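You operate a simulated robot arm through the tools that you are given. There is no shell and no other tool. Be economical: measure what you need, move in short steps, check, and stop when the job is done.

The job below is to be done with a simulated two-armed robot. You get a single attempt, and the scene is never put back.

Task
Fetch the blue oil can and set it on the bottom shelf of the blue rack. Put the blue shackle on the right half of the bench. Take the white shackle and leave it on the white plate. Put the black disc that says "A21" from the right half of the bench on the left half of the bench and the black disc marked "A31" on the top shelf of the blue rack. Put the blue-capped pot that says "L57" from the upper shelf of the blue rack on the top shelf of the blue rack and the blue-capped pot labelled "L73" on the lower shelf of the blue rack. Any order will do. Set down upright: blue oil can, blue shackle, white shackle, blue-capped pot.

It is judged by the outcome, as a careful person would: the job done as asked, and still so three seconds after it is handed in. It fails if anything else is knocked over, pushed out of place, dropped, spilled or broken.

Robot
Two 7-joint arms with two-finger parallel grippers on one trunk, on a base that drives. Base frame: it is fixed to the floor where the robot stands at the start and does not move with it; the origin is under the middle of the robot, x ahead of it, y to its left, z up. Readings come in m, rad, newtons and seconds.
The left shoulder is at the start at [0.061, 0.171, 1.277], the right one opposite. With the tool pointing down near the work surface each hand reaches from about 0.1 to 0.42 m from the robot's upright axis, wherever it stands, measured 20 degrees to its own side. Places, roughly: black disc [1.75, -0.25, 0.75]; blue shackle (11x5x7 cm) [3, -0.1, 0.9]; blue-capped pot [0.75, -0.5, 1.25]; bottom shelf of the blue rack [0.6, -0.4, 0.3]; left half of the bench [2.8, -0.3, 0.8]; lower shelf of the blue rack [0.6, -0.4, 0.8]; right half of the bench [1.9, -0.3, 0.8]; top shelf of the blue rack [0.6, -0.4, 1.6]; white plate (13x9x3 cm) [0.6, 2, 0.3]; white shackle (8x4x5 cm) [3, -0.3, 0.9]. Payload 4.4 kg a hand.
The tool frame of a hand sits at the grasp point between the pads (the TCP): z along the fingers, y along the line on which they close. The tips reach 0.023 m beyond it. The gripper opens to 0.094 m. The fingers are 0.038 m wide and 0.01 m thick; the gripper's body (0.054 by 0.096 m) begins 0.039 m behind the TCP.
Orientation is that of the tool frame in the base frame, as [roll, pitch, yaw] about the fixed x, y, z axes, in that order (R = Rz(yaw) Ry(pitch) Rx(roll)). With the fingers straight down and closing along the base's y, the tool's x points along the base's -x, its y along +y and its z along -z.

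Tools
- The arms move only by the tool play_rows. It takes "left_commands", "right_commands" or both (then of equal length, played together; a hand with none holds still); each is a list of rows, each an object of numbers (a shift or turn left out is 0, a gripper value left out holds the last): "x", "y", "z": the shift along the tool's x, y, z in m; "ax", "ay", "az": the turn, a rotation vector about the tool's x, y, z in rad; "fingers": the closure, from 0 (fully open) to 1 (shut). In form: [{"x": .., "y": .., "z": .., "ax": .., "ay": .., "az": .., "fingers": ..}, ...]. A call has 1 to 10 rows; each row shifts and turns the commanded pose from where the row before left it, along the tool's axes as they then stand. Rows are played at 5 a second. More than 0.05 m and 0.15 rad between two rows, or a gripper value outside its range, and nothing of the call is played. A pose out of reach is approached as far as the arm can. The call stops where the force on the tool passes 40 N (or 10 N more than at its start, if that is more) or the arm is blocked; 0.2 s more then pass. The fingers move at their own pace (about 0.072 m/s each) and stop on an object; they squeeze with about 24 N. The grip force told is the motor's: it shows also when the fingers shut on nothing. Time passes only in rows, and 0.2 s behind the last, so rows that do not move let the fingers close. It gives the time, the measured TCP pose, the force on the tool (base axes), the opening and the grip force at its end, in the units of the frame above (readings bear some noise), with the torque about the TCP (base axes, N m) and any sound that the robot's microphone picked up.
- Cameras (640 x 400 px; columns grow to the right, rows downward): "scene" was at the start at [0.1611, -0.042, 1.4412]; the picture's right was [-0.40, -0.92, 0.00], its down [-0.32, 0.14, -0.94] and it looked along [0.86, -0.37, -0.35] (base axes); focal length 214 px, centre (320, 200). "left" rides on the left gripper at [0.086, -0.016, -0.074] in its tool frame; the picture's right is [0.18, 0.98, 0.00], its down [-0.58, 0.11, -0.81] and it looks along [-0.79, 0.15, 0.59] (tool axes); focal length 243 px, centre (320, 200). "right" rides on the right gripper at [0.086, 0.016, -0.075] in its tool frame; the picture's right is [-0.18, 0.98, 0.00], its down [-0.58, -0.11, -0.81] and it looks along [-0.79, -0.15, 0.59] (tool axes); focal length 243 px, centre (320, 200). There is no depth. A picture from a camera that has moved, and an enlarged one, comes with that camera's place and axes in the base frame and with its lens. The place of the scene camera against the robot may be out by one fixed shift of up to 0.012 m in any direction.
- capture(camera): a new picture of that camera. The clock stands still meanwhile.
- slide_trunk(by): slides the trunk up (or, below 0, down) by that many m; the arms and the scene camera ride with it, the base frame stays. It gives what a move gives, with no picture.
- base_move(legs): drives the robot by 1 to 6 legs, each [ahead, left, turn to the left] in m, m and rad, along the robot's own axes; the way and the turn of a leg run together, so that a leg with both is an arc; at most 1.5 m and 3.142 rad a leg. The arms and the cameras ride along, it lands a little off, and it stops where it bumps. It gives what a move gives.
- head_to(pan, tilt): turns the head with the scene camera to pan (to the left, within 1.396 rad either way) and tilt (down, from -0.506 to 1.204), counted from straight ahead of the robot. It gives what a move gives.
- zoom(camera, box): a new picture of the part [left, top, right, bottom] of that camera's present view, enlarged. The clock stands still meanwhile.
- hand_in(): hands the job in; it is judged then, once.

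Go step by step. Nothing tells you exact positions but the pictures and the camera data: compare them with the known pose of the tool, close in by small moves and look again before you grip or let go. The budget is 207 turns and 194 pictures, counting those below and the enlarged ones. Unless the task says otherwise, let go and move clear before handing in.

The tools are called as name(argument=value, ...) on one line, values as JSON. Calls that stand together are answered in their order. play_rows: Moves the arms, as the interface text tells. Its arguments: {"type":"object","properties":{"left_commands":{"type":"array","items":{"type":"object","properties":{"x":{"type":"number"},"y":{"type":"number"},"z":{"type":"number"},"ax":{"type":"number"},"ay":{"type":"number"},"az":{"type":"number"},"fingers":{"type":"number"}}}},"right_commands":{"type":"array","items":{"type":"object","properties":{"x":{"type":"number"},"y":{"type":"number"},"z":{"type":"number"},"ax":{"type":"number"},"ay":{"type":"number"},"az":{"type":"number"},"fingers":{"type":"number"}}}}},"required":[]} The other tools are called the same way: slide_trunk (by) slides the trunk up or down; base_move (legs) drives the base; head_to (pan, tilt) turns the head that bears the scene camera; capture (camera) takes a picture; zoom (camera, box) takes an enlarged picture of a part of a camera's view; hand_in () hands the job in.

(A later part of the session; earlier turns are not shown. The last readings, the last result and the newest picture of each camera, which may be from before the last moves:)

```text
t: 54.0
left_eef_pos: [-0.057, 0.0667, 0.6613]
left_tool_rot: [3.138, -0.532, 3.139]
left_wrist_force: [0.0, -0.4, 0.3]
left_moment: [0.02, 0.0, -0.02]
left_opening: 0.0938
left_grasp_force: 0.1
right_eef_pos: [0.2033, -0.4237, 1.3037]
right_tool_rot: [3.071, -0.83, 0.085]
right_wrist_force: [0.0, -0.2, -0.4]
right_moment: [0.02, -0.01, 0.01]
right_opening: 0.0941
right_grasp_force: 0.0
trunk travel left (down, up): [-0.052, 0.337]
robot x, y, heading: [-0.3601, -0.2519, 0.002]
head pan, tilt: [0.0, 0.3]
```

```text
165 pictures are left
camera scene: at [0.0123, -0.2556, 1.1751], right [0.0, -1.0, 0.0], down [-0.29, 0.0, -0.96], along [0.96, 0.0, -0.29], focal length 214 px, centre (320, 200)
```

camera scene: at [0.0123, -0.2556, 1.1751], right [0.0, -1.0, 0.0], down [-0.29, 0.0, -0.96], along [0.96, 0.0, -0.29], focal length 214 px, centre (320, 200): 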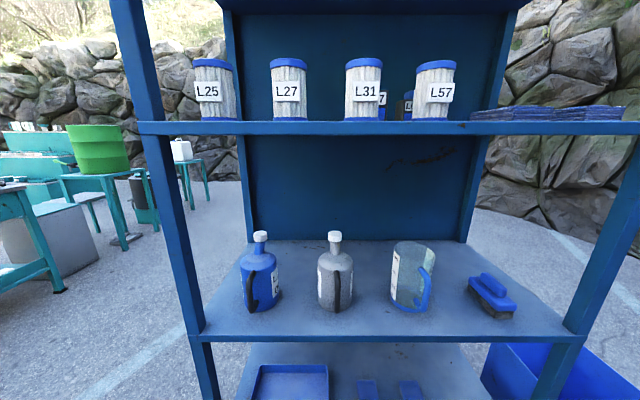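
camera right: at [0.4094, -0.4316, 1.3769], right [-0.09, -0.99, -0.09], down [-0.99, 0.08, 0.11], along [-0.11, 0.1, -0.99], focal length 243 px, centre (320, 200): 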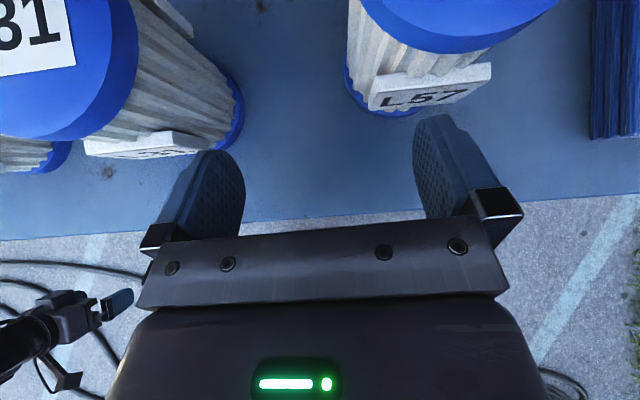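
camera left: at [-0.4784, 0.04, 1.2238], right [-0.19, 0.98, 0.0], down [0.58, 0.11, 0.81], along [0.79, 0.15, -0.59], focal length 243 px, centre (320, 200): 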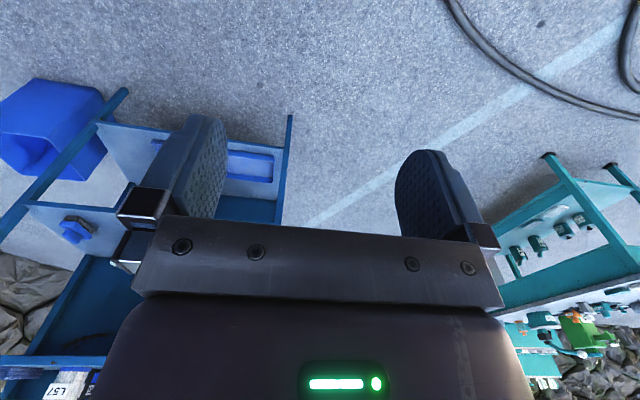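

Lowering the trunk leans the head and shoulders forward. I'll look up to see the arm.

head_to(pan=-0.5, tilt=-0.3)

capture(camera="scene")

capture(camera="left")

capture(camera="right")

```text
t: 55.0
left_eef_pos: [-0.0571, 0.0664, 0.6612]
left_tool_rot: [3.138, -0.535, 3.14]
left_wrist_force: [0.1, 0.0, -0.1]
left_moment: [0.0, -0.01, -0.01]
left_opening: 0.0938
left_grasp_force: 0.0
right_eef_pos: [0.2052, -0.4239, 1.302]
right_tool_rot: [3.07, -0.825, 0.086]
right_wrist_force: [0.0, -0.7, 0.2]
right_moment: [0.02, -0.01, -0.02]
right_opening: 0.094
right_grasp_force: 0.0
trunk travel left (down, up): [-0.052, 0.337]
robot x, y, heading: [-0.3612, -0.2514, 0.001]
head pan, tilt: [-0.499, -0.3]
```

```text
164 pictures are left
camera scene: at [-0.0109, -0.2933, 1.2276], right [-0.48, -0.88, 0.0], down [0.26, -0.14, -0.96], along [0.84, -0.46, 0.29], focal length 214 px, centre (320, 200)
```

scene: 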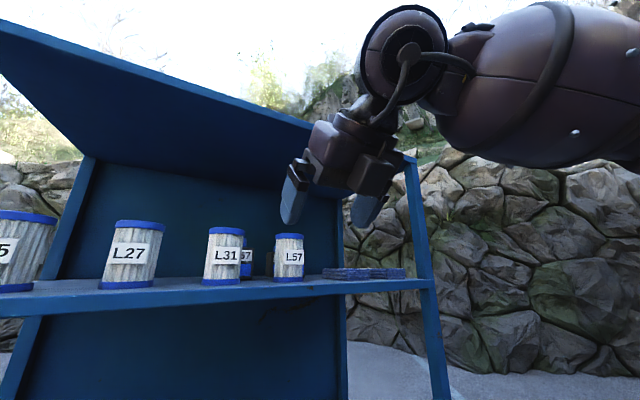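

```text
163 pictures are left
camera left: at [-0.0935, 0.0492, 0.7676], right [-0.15, 0.98, 0.1], down [0.91, 0.1, 0.4], along [0.38, 0.15, -0.91], focal length 243 px, centre (320, 200)
```

left: 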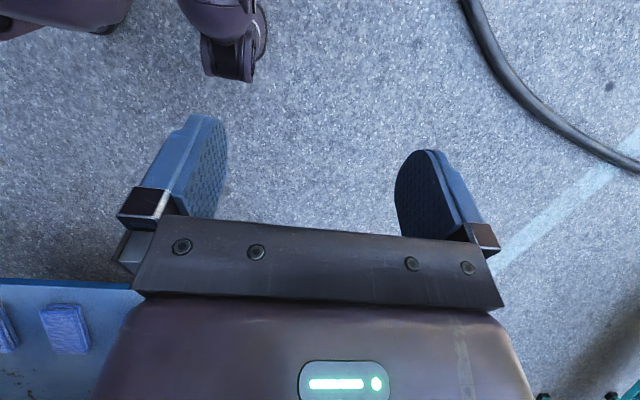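

```text
162 pictures are left
camera right: at [0.211, -0.4349, 1.4175], right [-0.09, -0.99, -0.09], down [-0.99, 0.08, 0.11], along [-0.1, 0.1, -0.99], focal length 243 px, centre (320, 200)
```

right: 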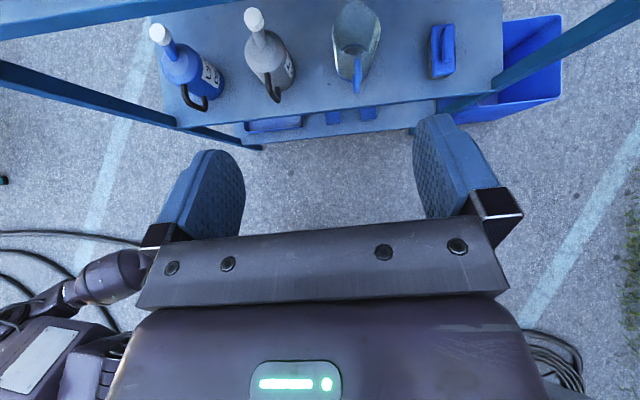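

The elbow rides too high for a pitched grasp. A horizontal hand coming in from the front-right, over the low blue stack, would clear the filters, so I'll back up and test whether that pose is reachable with the camera on top.

base_move(legs=[[-0.3, 0, 0]])

slide_trunk(by=0.2)

play_rows(right_commands=[{"x": 0.02, "z": 0.03, "ay": 0.1}, {"x": 0.015, "z": 0.035, "ay": 0.1}, {"x": 0.01, "z": 0.035, "ay": 0.1}, {"x": 0.0, "z": 0.035, "ay": 0.1}, {"x": -0.02, "z": 0.03, "ay": 0.1}, {"x": -0.02, "z": 0.03, "ay": 0.1}, {"x": -0.03, "z": 0.02, "ay": 0.1}])

capture(camera="scene")

```text
t: 56.4
left_eef_pos: [-0.1933, 0.0688, 0.6597]
left_tool_rot: [3.14, -0.542, -3.139]
left_wrist_force: [-0.1, -0.1, -0.9]
left_moment: [-0.04, 0.04, 0.01]
left_opening: 0.0938
left_grasp_force: 0.1
right_eef_pos: [0.071, -0.4189, 1.3037]
right_tool_rot: [3.072, -0.831, 0.095]
right_wrist_force: [1.5, 0.7, 0.2]
right_moment: [0.02, 0.04, 0.05]
right_opening: 0.094
right_grasp_force: 0.0
trunk travel left (down, up): [-0.052, 0.337]
robot x, y, heading: [-0.4938, -0.2517, 0.007]
head pan, tilt: [-0.499, -0.3]
stopped in leg 1: the robot was blocked; the commanded pose is now the measured one
```

```text
t: 58.6
left_eef_pos: [-0.1937, 0.0667, 0.8599]
left_tool_rot: [3.14, -0.539, -3.14]
left_wrist_force: [0.4, 0.1, -0.2]
left_moment: [0.01, 0.01, -0.01]
left_opening: 0.0941
left_grasp_force: 0.1
right_eef_pos: [0.07, -0.4179, 1.5043]
right_tool_rot: [3.073, -0.833, 0.093]
right_wrist_force: [0.6, 0.3, -0.1]
right_moment: [-0.01, 0.0, 0.03]
right_opening: 0.094
right_grasp_force: 0.1
trunk travel left (down, up): [-0.252, 0.137]
robot x, y, heading: [-0.491, -0.2486, 0.009]
head pan, tilt: [-0.499, -0.3]
```

```text
t: 60.2
left_eef_pos: [-0.1944, 0.0655, 0.8626]
left_tool_rot: [3.136, -0.537, -3.137]
left_wrist_force: [0.5, -0.5, -0.1]
left_moment: [0.01, 0.0, -0.05]
left_opening: 0.0941
left_grasp_force: 0.0
right_eef_pos: [0.2272, -0.4999, 1.389]
right_tool_rot: [2.251, -1.515, 0.932]
right_wrist_force: [0.4, -0.7, 1.6]
right_moment: [0.03, 0.02, 0.03]
right_opening: 0.0942
right_grasp_force: 0.0
right hand out of reach, approached as far as the arm can: row 1, 2, 3, 4, 6, 7
trunk travel left (down, up): [-0.252, 0.137]
robot x, y, heading: [-0.4945, -0.2497, 0.008]
head pan, tilt: [-0.499, -0.3]
```

```text
161 pictures are left
camera scene: at [-0.3303, -0.2956, 1.4626], right [-0.47, -0.88, 0.0], down [0.26, -0.14, -0.96], along [0.84, -0.45, 0.29], focal length 214 px, centre (320, 200)
```

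scene: 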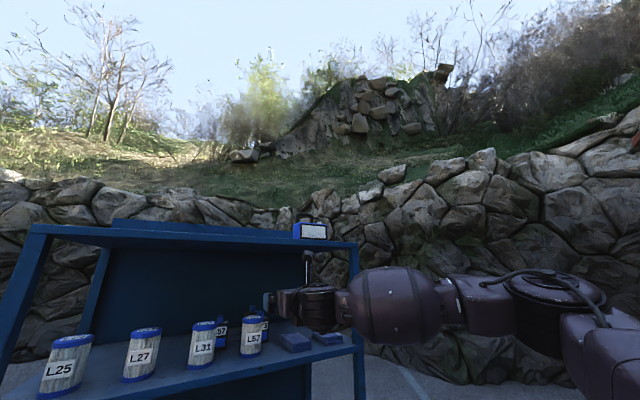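

The horizontal pose works: the hand points at +x with the camera on top. For both pots I'll come in from the right, behind the filter row, with the hand turned left about 80°. I'll turn it now, clear of the rack.

play_rows(right_commands=[{"ax": 0.14, "z": -0.007, "y": 0.005}, {"ax": 0.14, "z": -0.008, "y": 0.004}, {"ax": 0.14, "z": -0.008, "y": 0.002}, {"ax": 0.14, "z": -0.008, "y": 0.001}, {"ax": 0.14, "z": -0.008, "y": 0.0}, {"ax": 0.14, "z": -0.008, "y": -0.001}, {"ax": 0.14, "z": -0.008, "y": -0.002}, {"ax": 0.14, "z": -0.008, "y": -0.004}, {"ax": 0.14, "z": -0.007, "y": -0.005}, {"ax": 0.14, "z": -0.006, "y": -0.006}])

head_to(pan=-0.4, tilt=0.2)

capture(camera="scene")

capture(camera="right")

```text
t: 62.4
left_eef_pos: [-0.1944, 0.068, 0.8598]
left_tool_rot: [3.14, -0.539, -3.14]
left_wrist_force: [0.9, -0.7, -0.3]
left_moment: [0.02, 0.0, 0.03]
left_opening: 0.0941
left_grasp_force: 0.2
right_eef_pos: [0.1595, -0.5439, 1.3927]
right_tool_rot: [-2.631, -1.511, 0.933]
right_wrist_force: [0.0, 0.1, 0.2]
right_moment: [-0.03, 0.01, 0.02]
right_opening: 0.0943
right_grasp_force: 0.2
trunk travel left (down, up): [-0.252, 0.137]
robot x, y, heading: [-0.4979, -0.2487, 0.007]
head pan, tilt: [-0.499, -0.3]
```

```text
t: 63.3
left_eef_pos: [-0.195, 0.0689, 0.8598]
left_tool_rot: [3.139, -0.537, -3.138]
left_wrist_force: [0.5, -0.4, 0.0]
left_moment: [-0.01, 0.0, -0.02]
left_opening: 0.094
left_grasp_force: 0.2
right_eef_pos: [0.1587, -0.5419, 1.3944]
right_tool_rot: [-2.66, -1.512, 0.958]
right_wrist_force: [-1.0, 0.4, 0.5]
right_moment: [-0.04, -0.01, 0.0]
right_opening: 0.0937
right_grasp_force: 0.1
trunk travel left (down, up): [-0.252, 0.137]
robot x, y, heading: [-0.4926, -0.2509, 0.009]
head pan, tilt: [-0.4, 0.201]
```

```text
160 pictures are left
camera scene: at [-0.3132, -0.2905, 1.4188], right [-0.38, -0.92, 0.0], down [-0.18, 0.08, -0.98], along [0.91, -0.38, -0.2], focal length 214 px, centre (320, 200)
```

scene: 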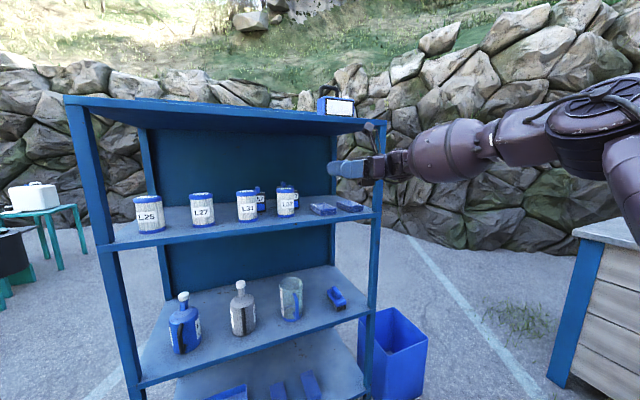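

```text
159 pictures are left
camera right: at [0.1697, -0.6155, 1.4837], right [0.97, -0.14, -0.21], down [-0.23, -0.81, -0.53], along [-0.1, 0.57, -0.82], focal length 243 px, centre (320, 200)
```

right: 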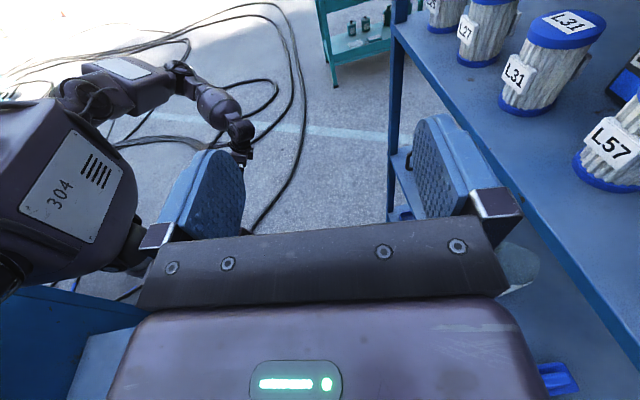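

The side-pointing pose works too, and I note a blue bench behind the robot at x < -0.75, so I must not back up further. L73 needs a free spot on the lower shelf, so the blue can goes first with the left arm. I'll fold the right arm back by retracing.

play_rows(right_commands=[{"ax": -0.14, "z": -0.006, "y": 0.006}, {"ax": -0.14, "z": -0.007}, {"ax": -0.14, "z": -0.008}, {"ax": -0.14, "z": -0.01}, {"ax": -0.14, "z": -0.01}, {"ax": -0.14, "z": -0.01}, {"ax": -0.14, "z": -0.01}, {"ax": -0.14, "z": -0.01}, {"ax": -0.14, "z": -0.01}, {"ax": -0.14, "z": -0.01}])

play_rows(right_commands=[{"ay": -0.1, "z": -0.03}, {"ay": -0.1, "z": -0.03}, {"ay": -0.1, "z": -0.03}, {"ay": -0.1, "z": -0.03, "y": 0.01}, {"ay": -0.1, "z": -0.03, "y": 0.01}, {"ay": -0.1, "x": -0.02, "z": -0.01, "y": 0.02}, {"ay": -0.1, "x": -0.03, "y": 0.02}, {"ay": -0.1, "x": -0.03, "y": 0.02}, {"ay": -0.1, "x": -0.04, "y": 0.02}, {"ay": -0.1, "x": -0.04, "z": 0.02, "y": 0.02}])

capture(camera="scene")

```text
t: 65.5
left_eef_pos: [-0.1953, 0.0682, 0.8611]
left_tool_rot: [3.14, -0.538, -3.139]
left_wrist_force: [0.0, -0.3, 0.2]
left_moment: [-0.01, -0.05, -0.01]
left_opening: 0.0942
left_grasp_force: 0.1
right_eef_pos: [0.1032, -0.6004, 1.3989]
right_tool_rot: [2.187, -1.51, 0.994]
right_wrist_force: [-0.8, -0.5, 0.1]
right_moment: [0.01, 0.01, 0.0]
right_opening: 0.094
right_grasp_force: 0.1
trunk travel left (down, up): [-0.252, 0.137]
robot x, y, heading: [-0.4924, -0.2502, 0.008]
head pan, tilt: [-0.4, 0.201]
```

```text
t: 67.7
left_eef_pos: [-0.1947, 0.068, 0.8609]
left_tool_rot: [3.137, -0.538, -3.14]
left_wrist_force: [-1.1, 0.2, -0.1]
left_moment: [-0.02, 0.0, -0.01]
left_opening: 0.094
left_grasp_force: 0.0
right_eef_pos: [-0.142, -0.7372, 1.3132]
right_tool_rot: [3.087, -0.532, 0.073]
right_wrist_force: [0.0, 0.1, 0.0]
right_moment: [0.01, -0.04, 0.0]
right_opening: 0.094
right_grasp_force: 0.2
trunk travel left (down, up): [-0.252, 0.137]
robot x, y, heading: [-0.4915, -0.2533, 0.002]
head pan, tilt: [-0.4, 0.201]
```

```text
158 pictures are left
camera scene: at [-0.313, -0.291, 1.4187], right [-0.38, -0.92, 0.0], down [-0.18, 0.08, -0.98], along [0.91, -0.37, -0.2], focal length 214 px, centre (320, 200)
```

scene: 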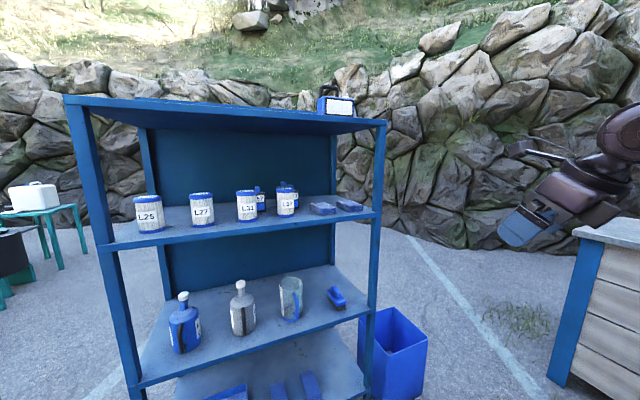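

The right arm is compact. Next I'll lower the trunk and look at the can and the bottom shelf up close.

slide_trunk(by=-0.15)

head_to(pan=-0.1, tilt=0.55)

capture(camera="scene")

capture(camera="left")

```text
t: 69.5
left_eef_pos: [-0.1938, 0.0676, 0.7117]
left_tool_rot: [3.14, -0.534, -3.14]
left_wrist_force: [-0.3, 0.6, 0.6]
left_moment: [-0.01, -0.02, 0.0]
left_opening: 0.094
left_grasp_force: 0.0
right_eef_pos: [-0.0727, -0.7356, 1.0993]
right_tool_rot: [3.102, -0.28, 0.065]
right_wrist_force: [-1.2, 0.0, -0.6]
right_moment: [-0.01, -0.06, -0.01]
right_opening: 0.094
right_grasp_force: 0.1
trunk travel left (down, up): [-0.102, 0.287]
robot x, y, heading: [-0.4959, -0.2486, 0.007]
head pan, tilt: [-0.4, 0.201]
```

```text
t: 70.3
left_eef_pos: [-0.1942, 0.0672, 0.7111]
left_tool_rot: [3.141, -0.536, -3.14]
left_wrist_force: [0.2, 0.2, 0.0]
left_moment: [0.0, 0.0, -0.01]
left_opening: 0.0939
left_grasp_force: 0.0
right_eef_pos: [-0.0724, -0.7354, 1.099]
right_tool_rot: [3.103, -0.276, 0.063]
right_wrist_force: [0.0, 0.5, 0.1]
right_moment: [0.0, 0.01, -0.01]
right_opening: 0.0936
right_grasp_force: 0.1
trunk travel left (down, up): [-0.102, 0.287]
robot x, y, heading: [-0.4934, -0.2504, 0.008]
head pan, tilt: [-0.099, 0.55]
```

```text
157 pictures are left
camera scene: at [-0.1714, -0.2622, 1.2149], right [-0.09, -1.0, 0.0], down [-0.52, 0.05, -0.85], along [0.85, -0.08, -0.52], focal length 214 px, centre (320, 200)
```

scene: 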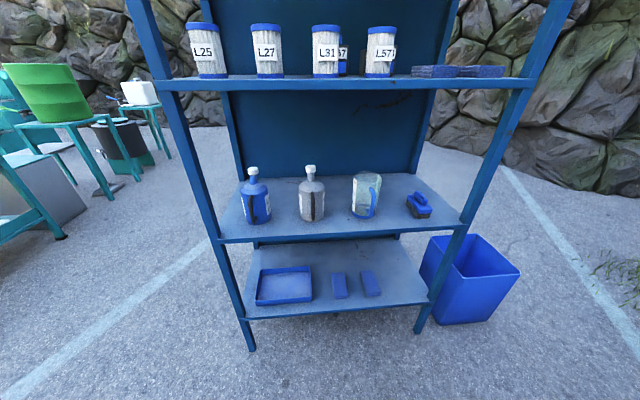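

```text
156 pictures are left
camera left: at [-0.2314, 0.0513, 0.8181], right [-0.16, 0.98, 0.1], down [0.91, 0.11, 0.39], along [0.38, 0.15, -0.91], focal length 243 px, centre (320, 200)
```

left: 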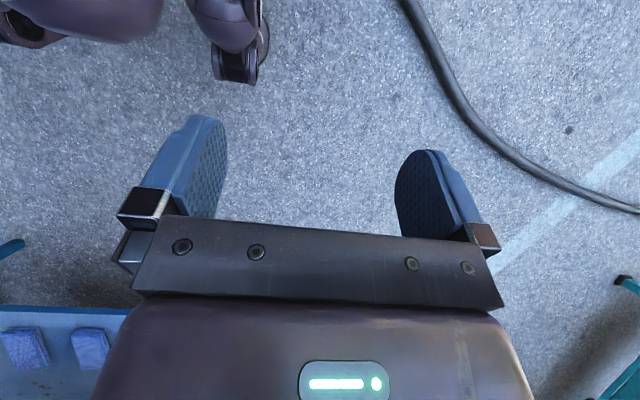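

zoom(camera="scene", box=[210, 150, 410, 275])

zoom(camera="scene", box=[220, 220, 450, 340])

```text
3.20 times, centred on (310, 212) of scene
camera zoom: at [-0.1714, -0.2622, 1.2149], right [-0.09, -1.0, 0.0], down [-0.52, 0.05, -0.85], along [0.85, -0.08, -0.52], focal length 686 px, centre (352, 160)
```

zoom: 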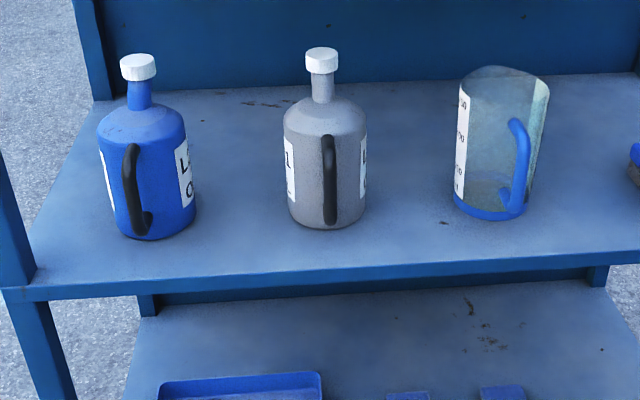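

```text
2.78 times, centred on (335, 280) of scene
camera zoom: at [-0.1714, -0.2622, 1.2149], right [-0.09, -1.0, 0.0], down [-0.52, 0.05, -0.85], along [0.85, -0.08, -0.52], focal length 597 px, centre (278, -23)
```

zoom: 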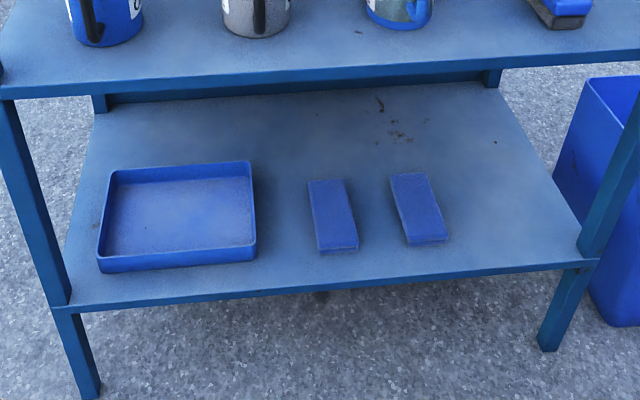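

The blue can, about 0.205 m tall, stands at about [0.505, -0.105]. Its body looks too wide for the gripper, so I'll hold it by the cap and neck at z≈0.92. The bottom shelf is free at y≈-0.74, and I'll bring the left hand forward, pitched 45°.

play_rows(left_commands=[{"ay": -0.132, "x": -0.0093, "y": -0.017, "z": -0.0334}, {"ay": -0.132, "x": -0.0136, "y": -0.017, "z": -0.0319}, {"ay": -0.132, "x": -0.0177, "y": -0.017, "z": -0.0298}, {"ay": -0.132, "x": -0.0214, "y": -0.017, "z": -0.0273}, {"ay": -0.132, "x": -0.025, "y": -0.017, "z": -0.024}, {"ay": -0.132, "x": -0.0278, "y": -0.017, "z": -0.0207}, {"ay": -0.132, "x": -0.0303, "y": -0.017, "z": -0.0169}, {"ay": -0.132, "x": -0.0322, "y": -0.017, "z": -0.0127}, {"ay": -0.132, "x": -0.0336, "y": -0.017, "z": -0.0084}, {"ay": -0.132, "x": -0.0344, "y": -0.017, "z": -0.0039}])

capture(camera="scene")

capture(camera="left")

```text
t: 72.5
left_eef_pos: [0.1058, -0.0938, 0.9139]
left_tool_rot: [3.138, 0.782, 3.14]
left_wrist_force: [0.1, -0.4, 0.2]
left_moment: [0.0, 0.01, 0.01]
left_opening: 0.0938
left_grasp_force: 0.1
left hand out of reach, approached as far as the arm can: row 2, 3, 4, 5, 6
right_eef_pos: [-0.0713, -0.7357, 1.0998]
right_tool_rot: [3.103, -0.276, 0.066]
right_wrist_force: [-0.2, -0.7, -0.6]
right_moment: [0.03, -0.03, -0.01]
right_opening: 0.0937
right_grasp_force: 0.1
trunk travel left (down, up): [-0.102, 0.287]
robot x, y, heading: [-0.4903, -0.2505, 0.006]
head pan, tilt: [-0.099, 0.55]
```

```text
153 pictures are left
camera scene: at [-0.1713, -0.2625, 1.2148], right [-0.09, -1.0, 0.0], down [-0.52, 0.05, -0.85], along [0.85, -0.08, -0.52], focal length 214 px, centre (320, 200)
```

scene: 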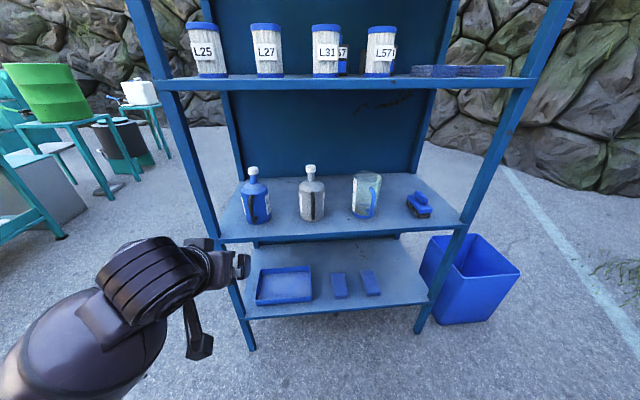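

```text
152 pictures are left
camera left: at [-0.0086, -0.1102, 0.9051], right [-0.13, 0.98, -0.13], down [-0.16, 0.11, 0.98], along [0.98, 0.15, 0.14], focal length 243 px, centre (320, 200)
```

left: 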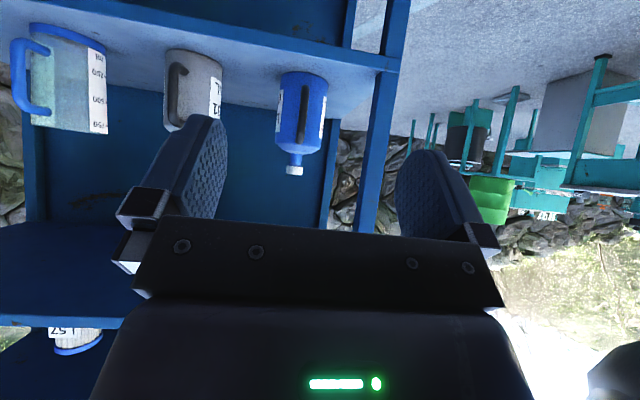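

The left hand is lined up in front of the can, whose cap I place at (0.505, -0.094, 0.926). Before driving in I'll retract the right hand so it clears the rack.

play_rows(right_commands=[{"x": -0.036, "z": -0.01}, {"x": -0.036, "z": -0.01}, {"x": -0.036, "z": -0.01}, {"x": -0.036, "z": -0.01}])

base_move(legs=[[0.28, 0, -0.005]])

capture(camera="left")

capture(camera="scene")

```text
t: 73.5
left_eef_pos: [0.1048, -0.0934, 0.9138]
left_tool_rot: [3.138, 0.781, 3.139]
left_wrist_force: [-0.8, -0.2, -0.8]
left_moment: [0.0, 0.01, -0.02]
left_opening: 0.0939
left_grasp_force: 0.1
right_eef_pos: [-0.115, -0.6896, 1.1143]
right_tool_rot: [3.102, -0.274, 0.063]
right_wrist_force: [-0.1, -0.6, 0.9]
right_moment: [0.03, -0.01, 0.0]
right_opening: 0.094
right_grasp_force: 0.1
right hand out of reach, approached as far as the arm can: row 1, 2, 3, 4
trunk travel left (down, up): [-0.102, 0.287]
robot x, y, heading: [-0.4944, -0.2525, 0.002]
head pan, tilt: [-0.099, 0.55]
```

```text
t: 75.5
left_eef_pos: [0.3865, -0.0964, 0.9136]
left_tool_rot: [3.137, 0.779, 3.133]
left_wrist_force: [1.0, 0.1, -0.7]
left_moment: [0.0, -0.01, 0.0]
left_opening: 0.094
left_grasp_force: 0.1
right_eef_pos: [0.1623, -0.6913, 1.1139]
right_tool_rot: [3.105, -0.274, 0.056]
right_wrist_force: [0.2, 0.0, -0.7]
right_moment: [0.01, 0.02, -0.03]
right_opening: 0.094
right_grasp_force: 0.0
trunk travel left (down, up): [-0.102, 0.287]
robot x, y, heading: [-0.2164, -0.2488, 0.001]
head pan, tilt: [-0.099, 0.55]
```

```text
151 pictures are left
camera left: at [0.272, -0.1126, 0.9049], right [-0.12, 0.98, -0.13], down [-0.15, 0.11, 0.98], along [0.98, 0.14, 0.14], focal length 243 px, centre (320, 200)
```

left: 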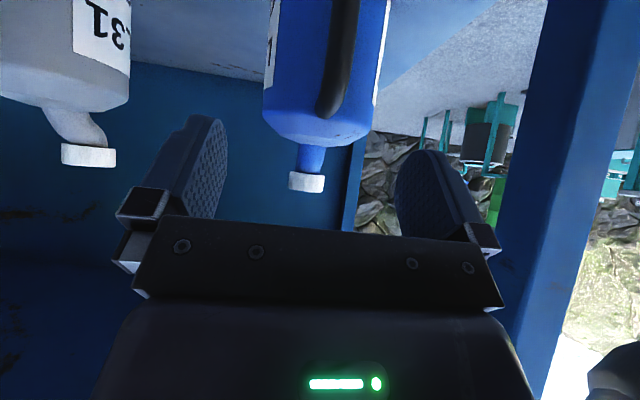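

```text
150 pictures are left
camera scene: at [0.1087, -0.2637, 1.2147], right [-0.1, -0.99, 0.0], down [-0.52, 0.05, -0.85], along [0.85, -0.09, -0.52], focal length 214 px, centre (320, 200)
```

scene: 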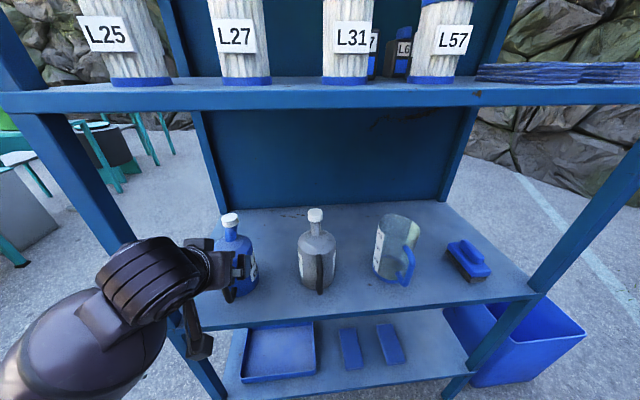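

The cap is confirmed at (0.505, -0.095, 0.922), but the forearm would pass close to the left front post. I'll shift the robot right and move the hand left relative to it, so the arm comes from the right of the post.

base_move(legs=[[-0.06, -0.17, 0]])

play_rows(left_commands=[{"y": 0.035}, {"y": 0.035}, {"y": 0.035}, {"y": 0.035}, {"y": 0.03}])

capture(camera="scene")

```text
t: 77.6
left_eef_pos: [0.3258, -0.2696, 0.9141]
left_tool_rot: [3.138, 0.782, 3.131]
left_wrist_force: [-0.5, 0.6, 0.6]
left_moment: [0.04, 0.04, 0.02]
left_opening: 0.0942
left_grasp_force: 0.1
right_eef_pos: [0.1002, -0.862, 1.1142]
right_tool_rot: [3.103, -0.275, 0.057]
right_wrist_force: [0.0, 0.6, 0.8]
right_moment: [0.0, 0.0, -0.01]
right_opening: 0.094
right_grasp_force: 0.0
trunk travel left (down, up): [-0.102, 0.287]
robot x, y, heading: [-0.2728, -0.4201, -0.007]
head pan, tilt: [-0.099, 0.55]
```

```text
t: 78.8
left_eef_pos: [0.3282, -0.0978, 0.9134]
left_tool_rot: [3.137, 0.782, 3.131]
left_wrist_force: [0.0, 0.5, 0.2]
left_moment: [-0.02, -0.02, -0.01]
left_opening: 0.0939
left_grasp_force: 0.1
right_eef_pos: [0.1006, -0.8632, 1.1141]
right_tool_rot: [3.1, -0.275, 0.056]
right_wrist_force: [-0.1, 0.9, -0.4]
right_moment: [0.04, 0.01, 0.01]
right_opening: 0.0938
right_grasp_force: 0.0
trunk travel left (down, up): [-0.102, 0.287]
robot x, y, heading: [-0.276, -0.4205, 0.0]
head pan, tilt: [-0.099, 0.55]
```

```text
149 pictures are left
camera scene: at [0.0476, -0.4344, 1.2149], right [-0.1, -0.99, 0.0], down [-0.52, 0.05, -0.85], along [0.85, -0.09, -0.52], focal length 214 px, centre (320, 200)
```

scene: 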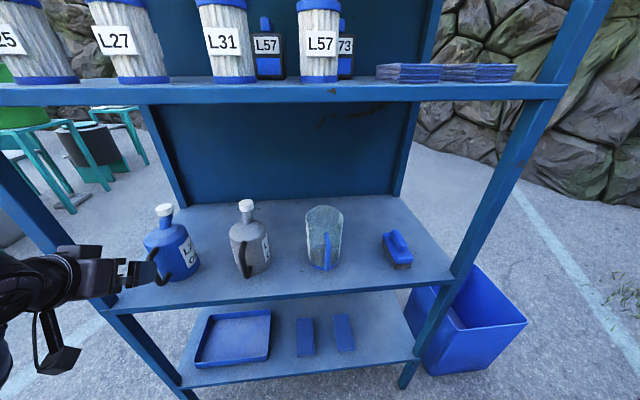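

head_to(pan=0.7, tilt=0.7)

capture(camera="scene")

```text
t: 80.0
left_eef_pos: [0.3272, -0.0993, 0.9145]
left_tool_rot: [3.139, 0.782, 3.13]
left_wrist_force: [0.9, -0.1, -1.1]
left_moment: [-0.01, 0.0, -0.01]
left_opening: 0.0942
left_grasp_force: 0.1
right_eef_pos: [0.0998, -0.8621, 1.1135]
right_tool_rot: [3.104, -0.275, 0.056]
right_wrist_force: [0.0, 1.0, -0.8]
right_moment: [-0.01, 0.04, 0.0]
right_opening: 0.0938
right_grasp_force: 0.0
trunk travel left (down, up): [-0.102, 0.287]
robot x, y, heading: [-0.2755, -0.4211, -0.001]
head pan, tilt: [0.7, 0.7]
```

```text
148 pictures are left
camera scene: at [0.0236, -0.371, 1.2017], right [0.64, -0.77, 0.0], down [-0.49, -0.41, -0.77], along [0.59, 0.49, -0.64], focal length 214 px, centre (320, 200)
```

scene: 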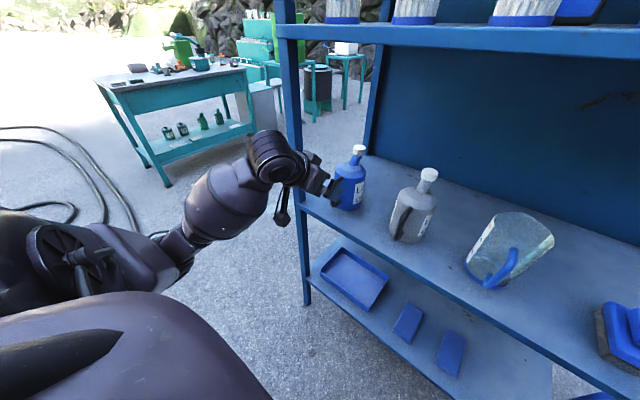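

The forearm now runs straight back from the hand, clear of the post, so I'll drive in.

base_move(legs=[[0.145, 0, 0]])

capture(camera="left")

zoom(camera="scene", box=[200, 100, 440, 250])

```text
t: 81.3
left_eef_pos: [0.472, -0.099, 0.9138]
left_tool_rot: [3.138, 0.781, 3.133]
left_wrist_force: [0.8, 0.1, 0.7]
left_moment: [-0.02, -0.01, 0.04]
left_opening: 0.0938
left_grasp_force: 0.1
right_eef_pos: [0.2452, -0.8626, 1.1139]
right_tool_rot: [3.102, -0.274, 0.055]
right_wrist_force: [-0.2, 0.3, -0.9]
right_moment: [0.03, 0.02, 0.02]
right_opening: 0.0941
right_grasp_force: 0.1
trunk travel left (down, up): [-0.102, 0.287]
robot x, y, heading: [-0.1302, -0.4207, 0.001]
head pan, tilt: [0.7, 0.7]
```

```text
147 pictures are left
camera left: at [0.3582, -0.1142, 0.9056], right [-0.12, 0.98, -0.13], down [-0.15, 0.11, 0.98], along [0.98, 0.14, 0.14], focal length 243 px, centre (320, 200)
```

left: 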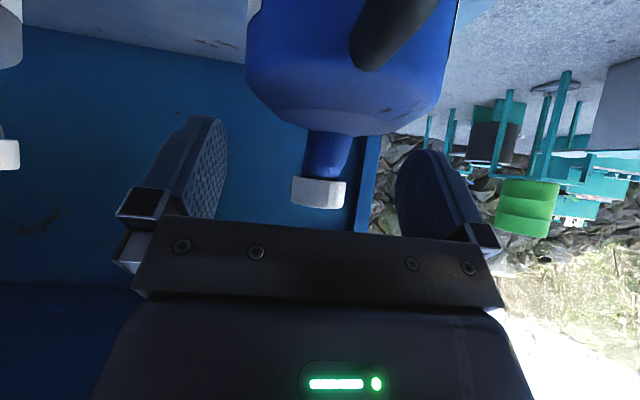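

```text
2.67 times, centred on (320, 175) of scene
camera zoom: at [0.169, -0.3714, 1.2015], right [0.64, -0.77, 0.0], down [-0.49, -0.41, -0.76], along [0.59, 0.49, -0.64], focal length 572 px, centre (320, 267)
```

zoom: 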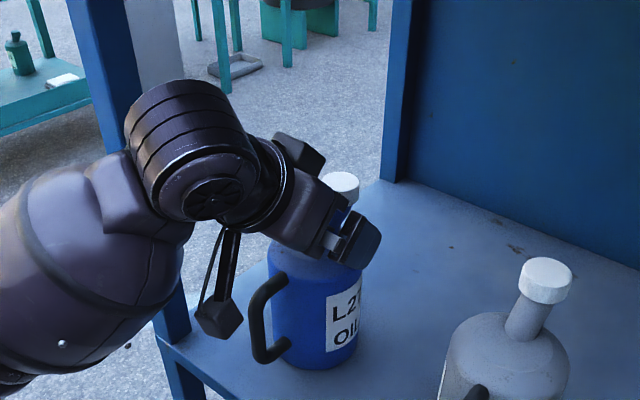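

The cap lies between the open fingers, about 3 cm ahead. I'll advance to it and close.

play_rows(left_commands=[{"x": -0.014, "z": 0.0095, "y": 0.002}, {"x": -0.014, "z": 0.0095, "y": 0.002}, {}])

zoom(camera="scene", box=[200, 100, 440, 250])

capture(camera="left")

```text
t: 82.1
left_eef_pos: [0.5056, -0.0949, 0.9194]
left_tool_rot: [3.139, 0.782, 3.131]
left_wrist_force: [0.9, -0.5, -0.5]
left_moment: [0.01, 0.02, -0.03]
left_opening: 0.094
left_grasp_force: 0.0
right_eef_pos: [0.2446, -0.8622, 1.1147]
right_tool_rot: [3.101, -0.276, 0.057]
right_wrist_force: [0.3, -0.4, 0.7]
right_moment: [0.01, 0.01, 0.03]
right_opening: 0.0939
right_grasp_force: 0.1
trunk travel left (down, up): [-0.102, 0.287]
robot x, y, heading: [-0.1283, -0.4202, -0.004]
head pan, tilt: [0.7, 0.7]
```

```text
2.67 times, centred on (320, 175) of scene
camera zoom: at [0.1683, -0.3713, 1.2017], right [0.64, -0.77, 0.0], down [-0.49, -0.41, -0.76], along [0.59, 0.49, -0.64], focal length 572 px, centre (320, 267)
```

zoom: 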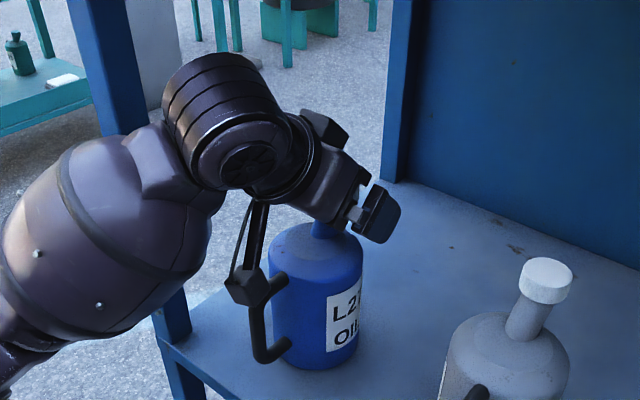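

```text
144 pictures are left
camera left: at [0.3913, -0.1107, 0.912], right [-0.12, 0.98, -0.13], down [-0.15, 0.11, 0.98], along [0.98, 0.14, 0.14], focal length 243 px, centre (320, 200)
```

left: 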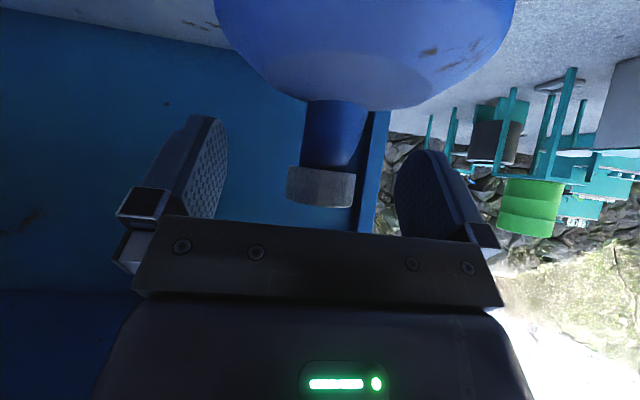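

The growth in size between views puts the cap a bit further in, at x≈0.528. I'll advance 2 cm and close.

play_rows(left_commands=[{"x": -0.017, "z": 0.0112, "y": 0.002}, {"fingers": 1}, {"fingers": 1}, {"fingers": 1}, {"fingers": 1}])

capture(camera="left")

```text
t: 83.3
left_eef_pos: [0.5228, -0.0954, 0.9256]
left_tool_rot: [3.138, 0.783, 3.129]
left_wrist_force: [1.2, 0.9, 0.1]
left_moment: [-0.05, -0.01, -0.02]
left_opening: 0.0333
left_grasp_force: 23.7
right_eef_pos: [0.2418, -0.8641, 1.1147]
right_tool_rot: [3.103, -0.276, 0.057]
right_wrist_force: [0.1, 0.2, -1.0]
right_moment: [-0.03, 0.01, -0.02]
right_opening: 0.094
right_grasp_force: 0.1
trunk travel left (down, up): [-0.102, 0.287]
robot x, y, heading: [-0.1272, -0.4185, 0.0]
head pan, tilt: [0.7, 0.7]
```

```text
143 pictures are left
camera left: at [0.4076, -0.1104, 0.9168], right [-0.12, 0.98, -0.13], down [-0.15, 0.11, 0.98], along [0.98, 0.14, 0.14], focal length 243 px, centre (320, 200)
```

left: 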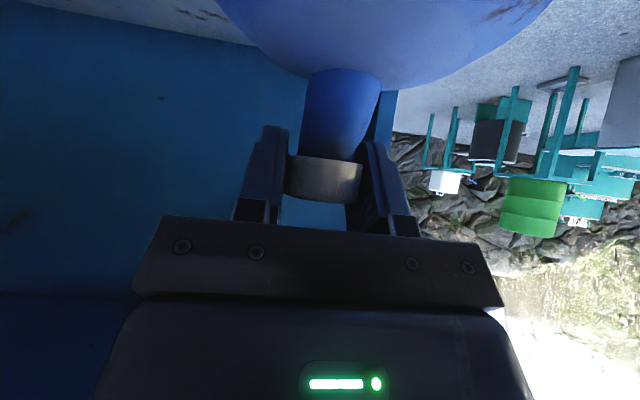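

I have it gripped on the cap with an opening of 33 mm. I'll lift it a little.

play_rows(left_commands=[{"x": -0.0141, "z": -0.0142}, {"x": -0.0141, "z": -0.0142}, {}])

capture(camera="scene")

```text
t: 84.1
left_eef_pos: [0.5145, -0.1043, 0.9587]
left_tool_rot: [3.139, 0.765, 3.12]
left_wrist_force: [-0.3, -0.4, 0.3]
left_moment: [0.11, -0.04, 0.0]
left_opening: 0.0329
left_grasp_force: 23.8
right_eef_pos: [0.2367, -0.8669, 1.1133]
right_tool_rot: [3.107, -0.279, 0.055]
right_wrist_force: [0.3, -0.3, -0.6]
right_moment: [-0.03, 0.02, -0.02]
right_opening: 0.0939
right_grasp_force: 0.1
trunk travel left (down, up): [-0.102, 0.287]
robot x, y, heading: [-0.1294, -0.4211, -0.004]
head pan, tilt: [0.7, 0.7]
```

```text
142 pictures are left
camera scene: at [0.1597, -0.3772, 1.2029], right [0.64, -0.77, 0.0], down [-0.49, -0.41, -0.77], along [0.59, 0.49, -0.64], focal length 214 px, centre (320, 200)
```

scene: 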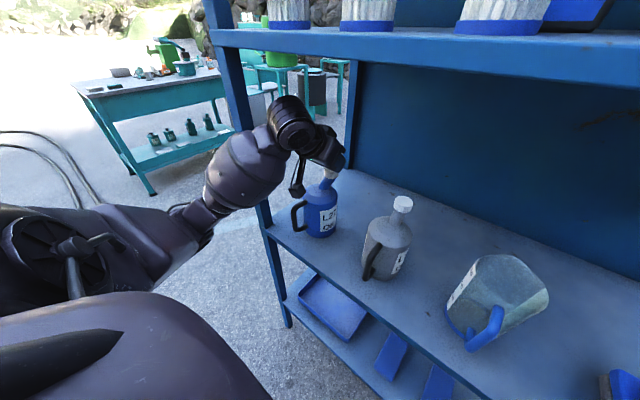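

zoom(camera="scene", box=[220, 150, 420, 290])

capture(camera="left")

```text
2.86 times, centred on (320, 220) of scene
camera zoom: at [0.1597, -0.3772, 1.2029], right [0.64, -0.77, 0.0], down [-0.49, -0.41, -0.77], along [0.59, 0.49, -0.64], focal length 613 px, centre (320, 143)
```

zoom: 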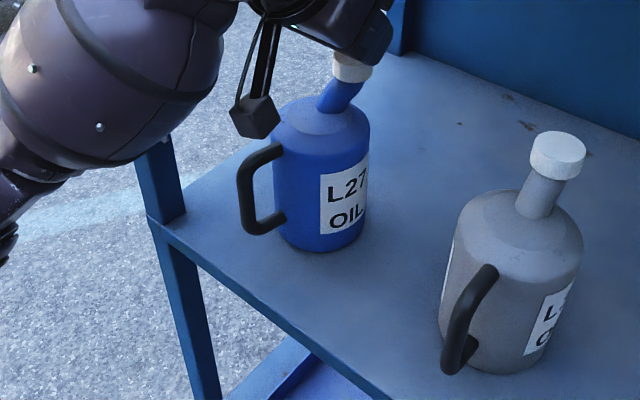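

```text
140 pictures are left
camera left: at [0.3988, -0.1177, 0.9515], right [-0.11, 0.99, -0.13], down [-0.14, 0.11, 0.98], along [0.98, 0.13, 0.12], focal length 243 px, centre (320, 200)
```

left: 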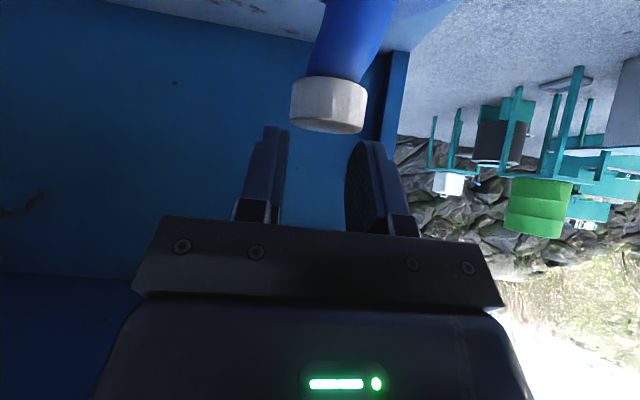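

The cap slipped out of the fingers and the can still stands. I'll check that everything has settled before trying again.

play_rows(left_commands=[{}, {}])

capture(camera="left")

head_to(pan=0.7, tilt=0.2)

capture(camera="scene")

```text
t: 84.7
left_eef_pos: [0.5142, -0.1038, 0.9593]
left_tool_rot: [3.139, 0.766, 3.118]
left_wrist_force: [0.4, 0.2, -3.1]
left_moment: [0.01, -0.01, -0.01]
left_opening: 0.0331
left_grasp_force: 23.9
right_eef_pos: [0.2376, -0.8682, 1.1135]
right_tool_rot: [3.107, -0.279, 0.055]
right_wrist_force: [0.3, -0.2, -0.1]
right_moment: [0.02, -0.01, -0.02]
right_opening: 0.0943
right_grasp_force: 0.0
trunk travel left (down, up): [-0.102, 0.287]
robot x, y, heading: [-0.1285, -0.4224, -0.003]
head pan, tilt: [0.7, 0.7]
```

```text
139 pictures are left
camera left: at [0.3988, -0.1178, 0.952], right [-0.11, 0.99, -0.13], down [-0.14, 0.11, 0.98], along [0.98, 0.13, 0.12], focal length 243 px, centre (320, 200)
```

left: 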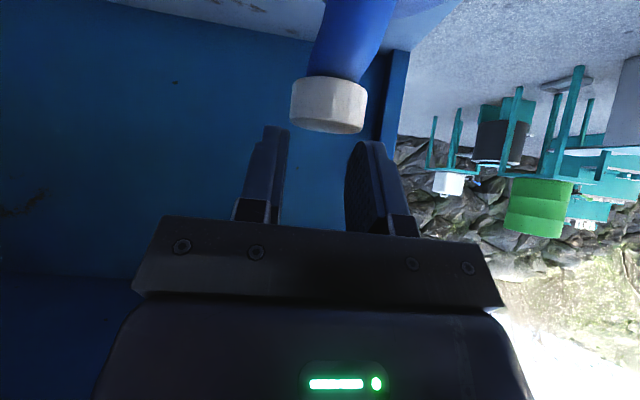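

```text
t: 85.6
left_eef_pos: [0.5148, -0.1045, 0.9597]
left_tool_rot: [3.14, 0.767, 3.118]
left_wrist_force: [0.0, -0.6, -7.1]
left_moment: [-0.03, -0.23, -0.01]
left_opening: 0.0329
left_grasp_force: 23.7
right_eef_pos: [0.237, -0.8678, 1.1152]
right_tool_rot: [3.107, -0.283, 0.054]
right_wrist_force: [1.3, 1.0, -0.3]
right_moment: [0.01, 0.0, 0.01]
right_opening: 0.094
right_grasp_force: 0.0
trunk travel left (down, up): [-0.102, 0.287]
robot x, y, heading: [-0.1287, -0.4197, -0.001]
head pan, tilt: [0.7, 0.201]
```

```text
138 pictures are left
camera scene: at [0.1654, -0.372, 1.2493], right [0.64, -0.77, 0.0], down [-0.15, -0.12, -0.98], along [0.75, 0.63, -0.19], focal length 214 px, centre (320, 200)
```

scene: 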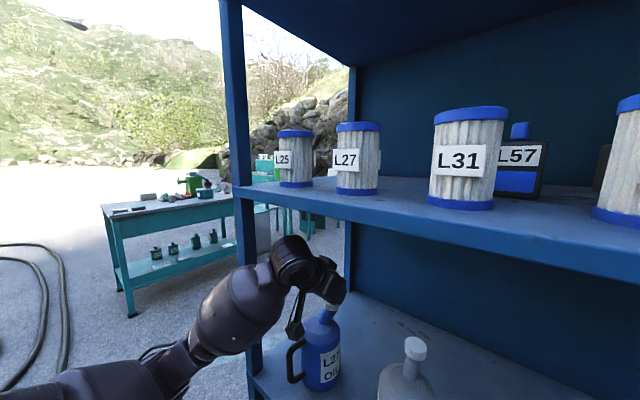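

zoom(camera="scene", box=[250, 230, 430, 400])

zoom(camera="left", box=[220, 40, 460, 240])

```text
2.35 times, centred on (340, 315) of scene
camera zoom: at [0.1654, -0.372, 1.2493], right [0.64, -0.77, 0.0], down [-0.15, -0.12, -0.98], along [0.75, 0.63, -0.19], focal length 505 px, centre (273, -71)
```

zoom: 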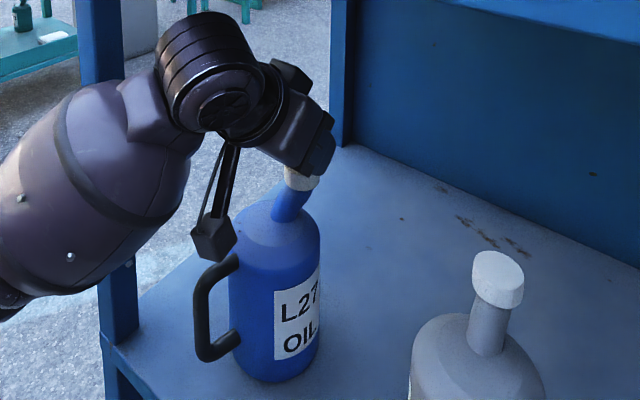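

```text
2.00 times, centred on (340, 140) of left
camera zoom: at [0.399, -0.1179, 0.9525], right [-0.11, 0.99, -0.13], down [-0.14, 0.11, 0.98], along [0.98, 0.13, 0.12], focal length 485 px, centre (280, 320)
```

zoom: 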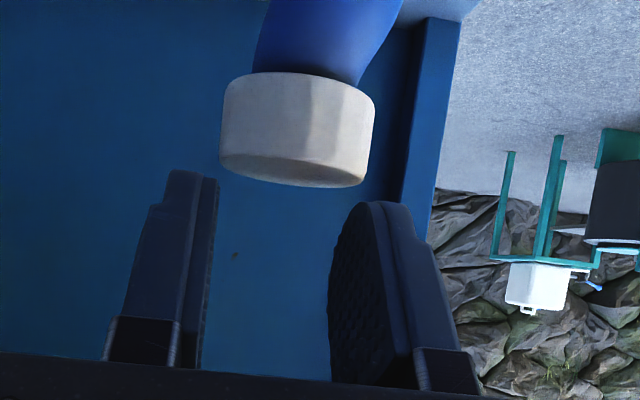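

The can still stands on the shelf with its cap at z≈0.92, just past my fingertips. I'll open and try a deeper, lower grip.

play_rows(left_commands=[{"fingers": 0}, {"fingers": 0}, {"fingers": 0}])

capture(camera="left")

head_to(pan=0.7, tilt=0.6)

zoom(camera="scene", box=[220, 80, 460, 280])

```text
t: 86.4
left_eef_pos: [0.5135, -0.1038, 0.9606]
left_tool_rot: [3.14, 0.77, 3.118]
left_wrist_force: [-0.4, -0.3, -0.1]
left_moment: [-0.02, 0.04, -0.03]
left_opening: 0.0941
left_grasp_force: 0.1
right_eef_pos: [0.2362, -0.8677, 1.1149]
right_tool_rot: [3.105, -0.283, 0.054]
right_wrist_force: [0.0, -0.1, -0.8]
right_moment: [-0.01, 0.01, 0.02]
right_opening: 0.0939
right_grasp_force: 0.0
trunk travel left (down, up): [-0.102, 0.287]
robot x, y, heading: [-0.1274, -0.4191, -0.007]
head pan, tilt: [0.7, 0.201]
```

```text
135 pictures are left
camera left: at [0.3991, -0.1179, 0.9531], right [-0.11, 0.99, -0.13], down [-0.14, 0.11, 0.98], along [0.98, 0.13, 0.13], focal length 243 px, centre (320, 200)
```

left: 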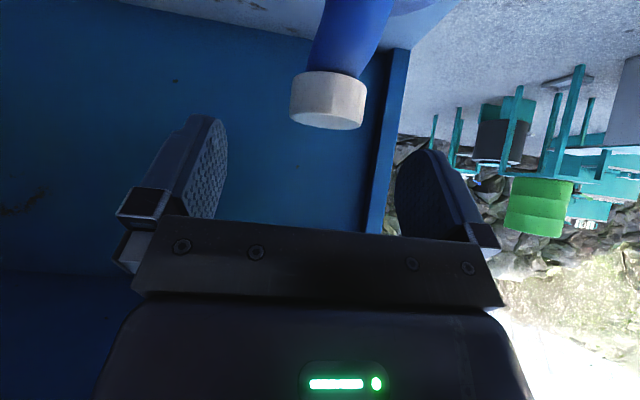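

```text
t: 87.3
left_eef_pos: [0.5136, -0.1043, 0.9608]
left_tool_rot: [3.141, 0.771, 3.116]
left_wrist_force: [0.2, 0.1, -0.3]
left_moment: [0.02, -0.01, 0.0]
left_opening: 0.094
left_grasp_force: 0.0
right_eef_pos: [0.2368, -0.868, 1.1144]
right_tool_rot: [3.105, -0.283, 0.052]
right_wrist_force: [0.6, 0.6, -0.7]
right_moment: [-0.02, -0.01, 0.0]
right_opening: 0.0939
right_grasp_force: 0.1
trunk travel left (down, up): [-0.102, 0.287]
robot x, y, heading: [-0.1289, -0.4168, 0.001]
head pan, tilt: [0.7, 0.6]
```

```text
2.00 times, centred on (340, 180) of scene
camera zoom: at [0.162, -0.3751, 1.2127], right [0.64, -0.77, 0.0], down [-0.43, -0.36, -0.83], along [0.64, 0.53, -0.56], focal length 429 px, centre (280, 240)
```

zoom: 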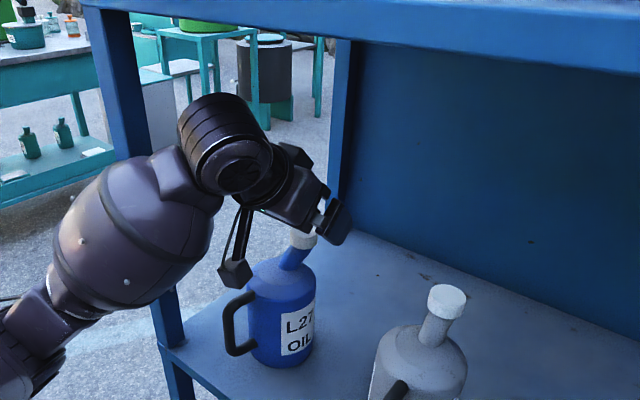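

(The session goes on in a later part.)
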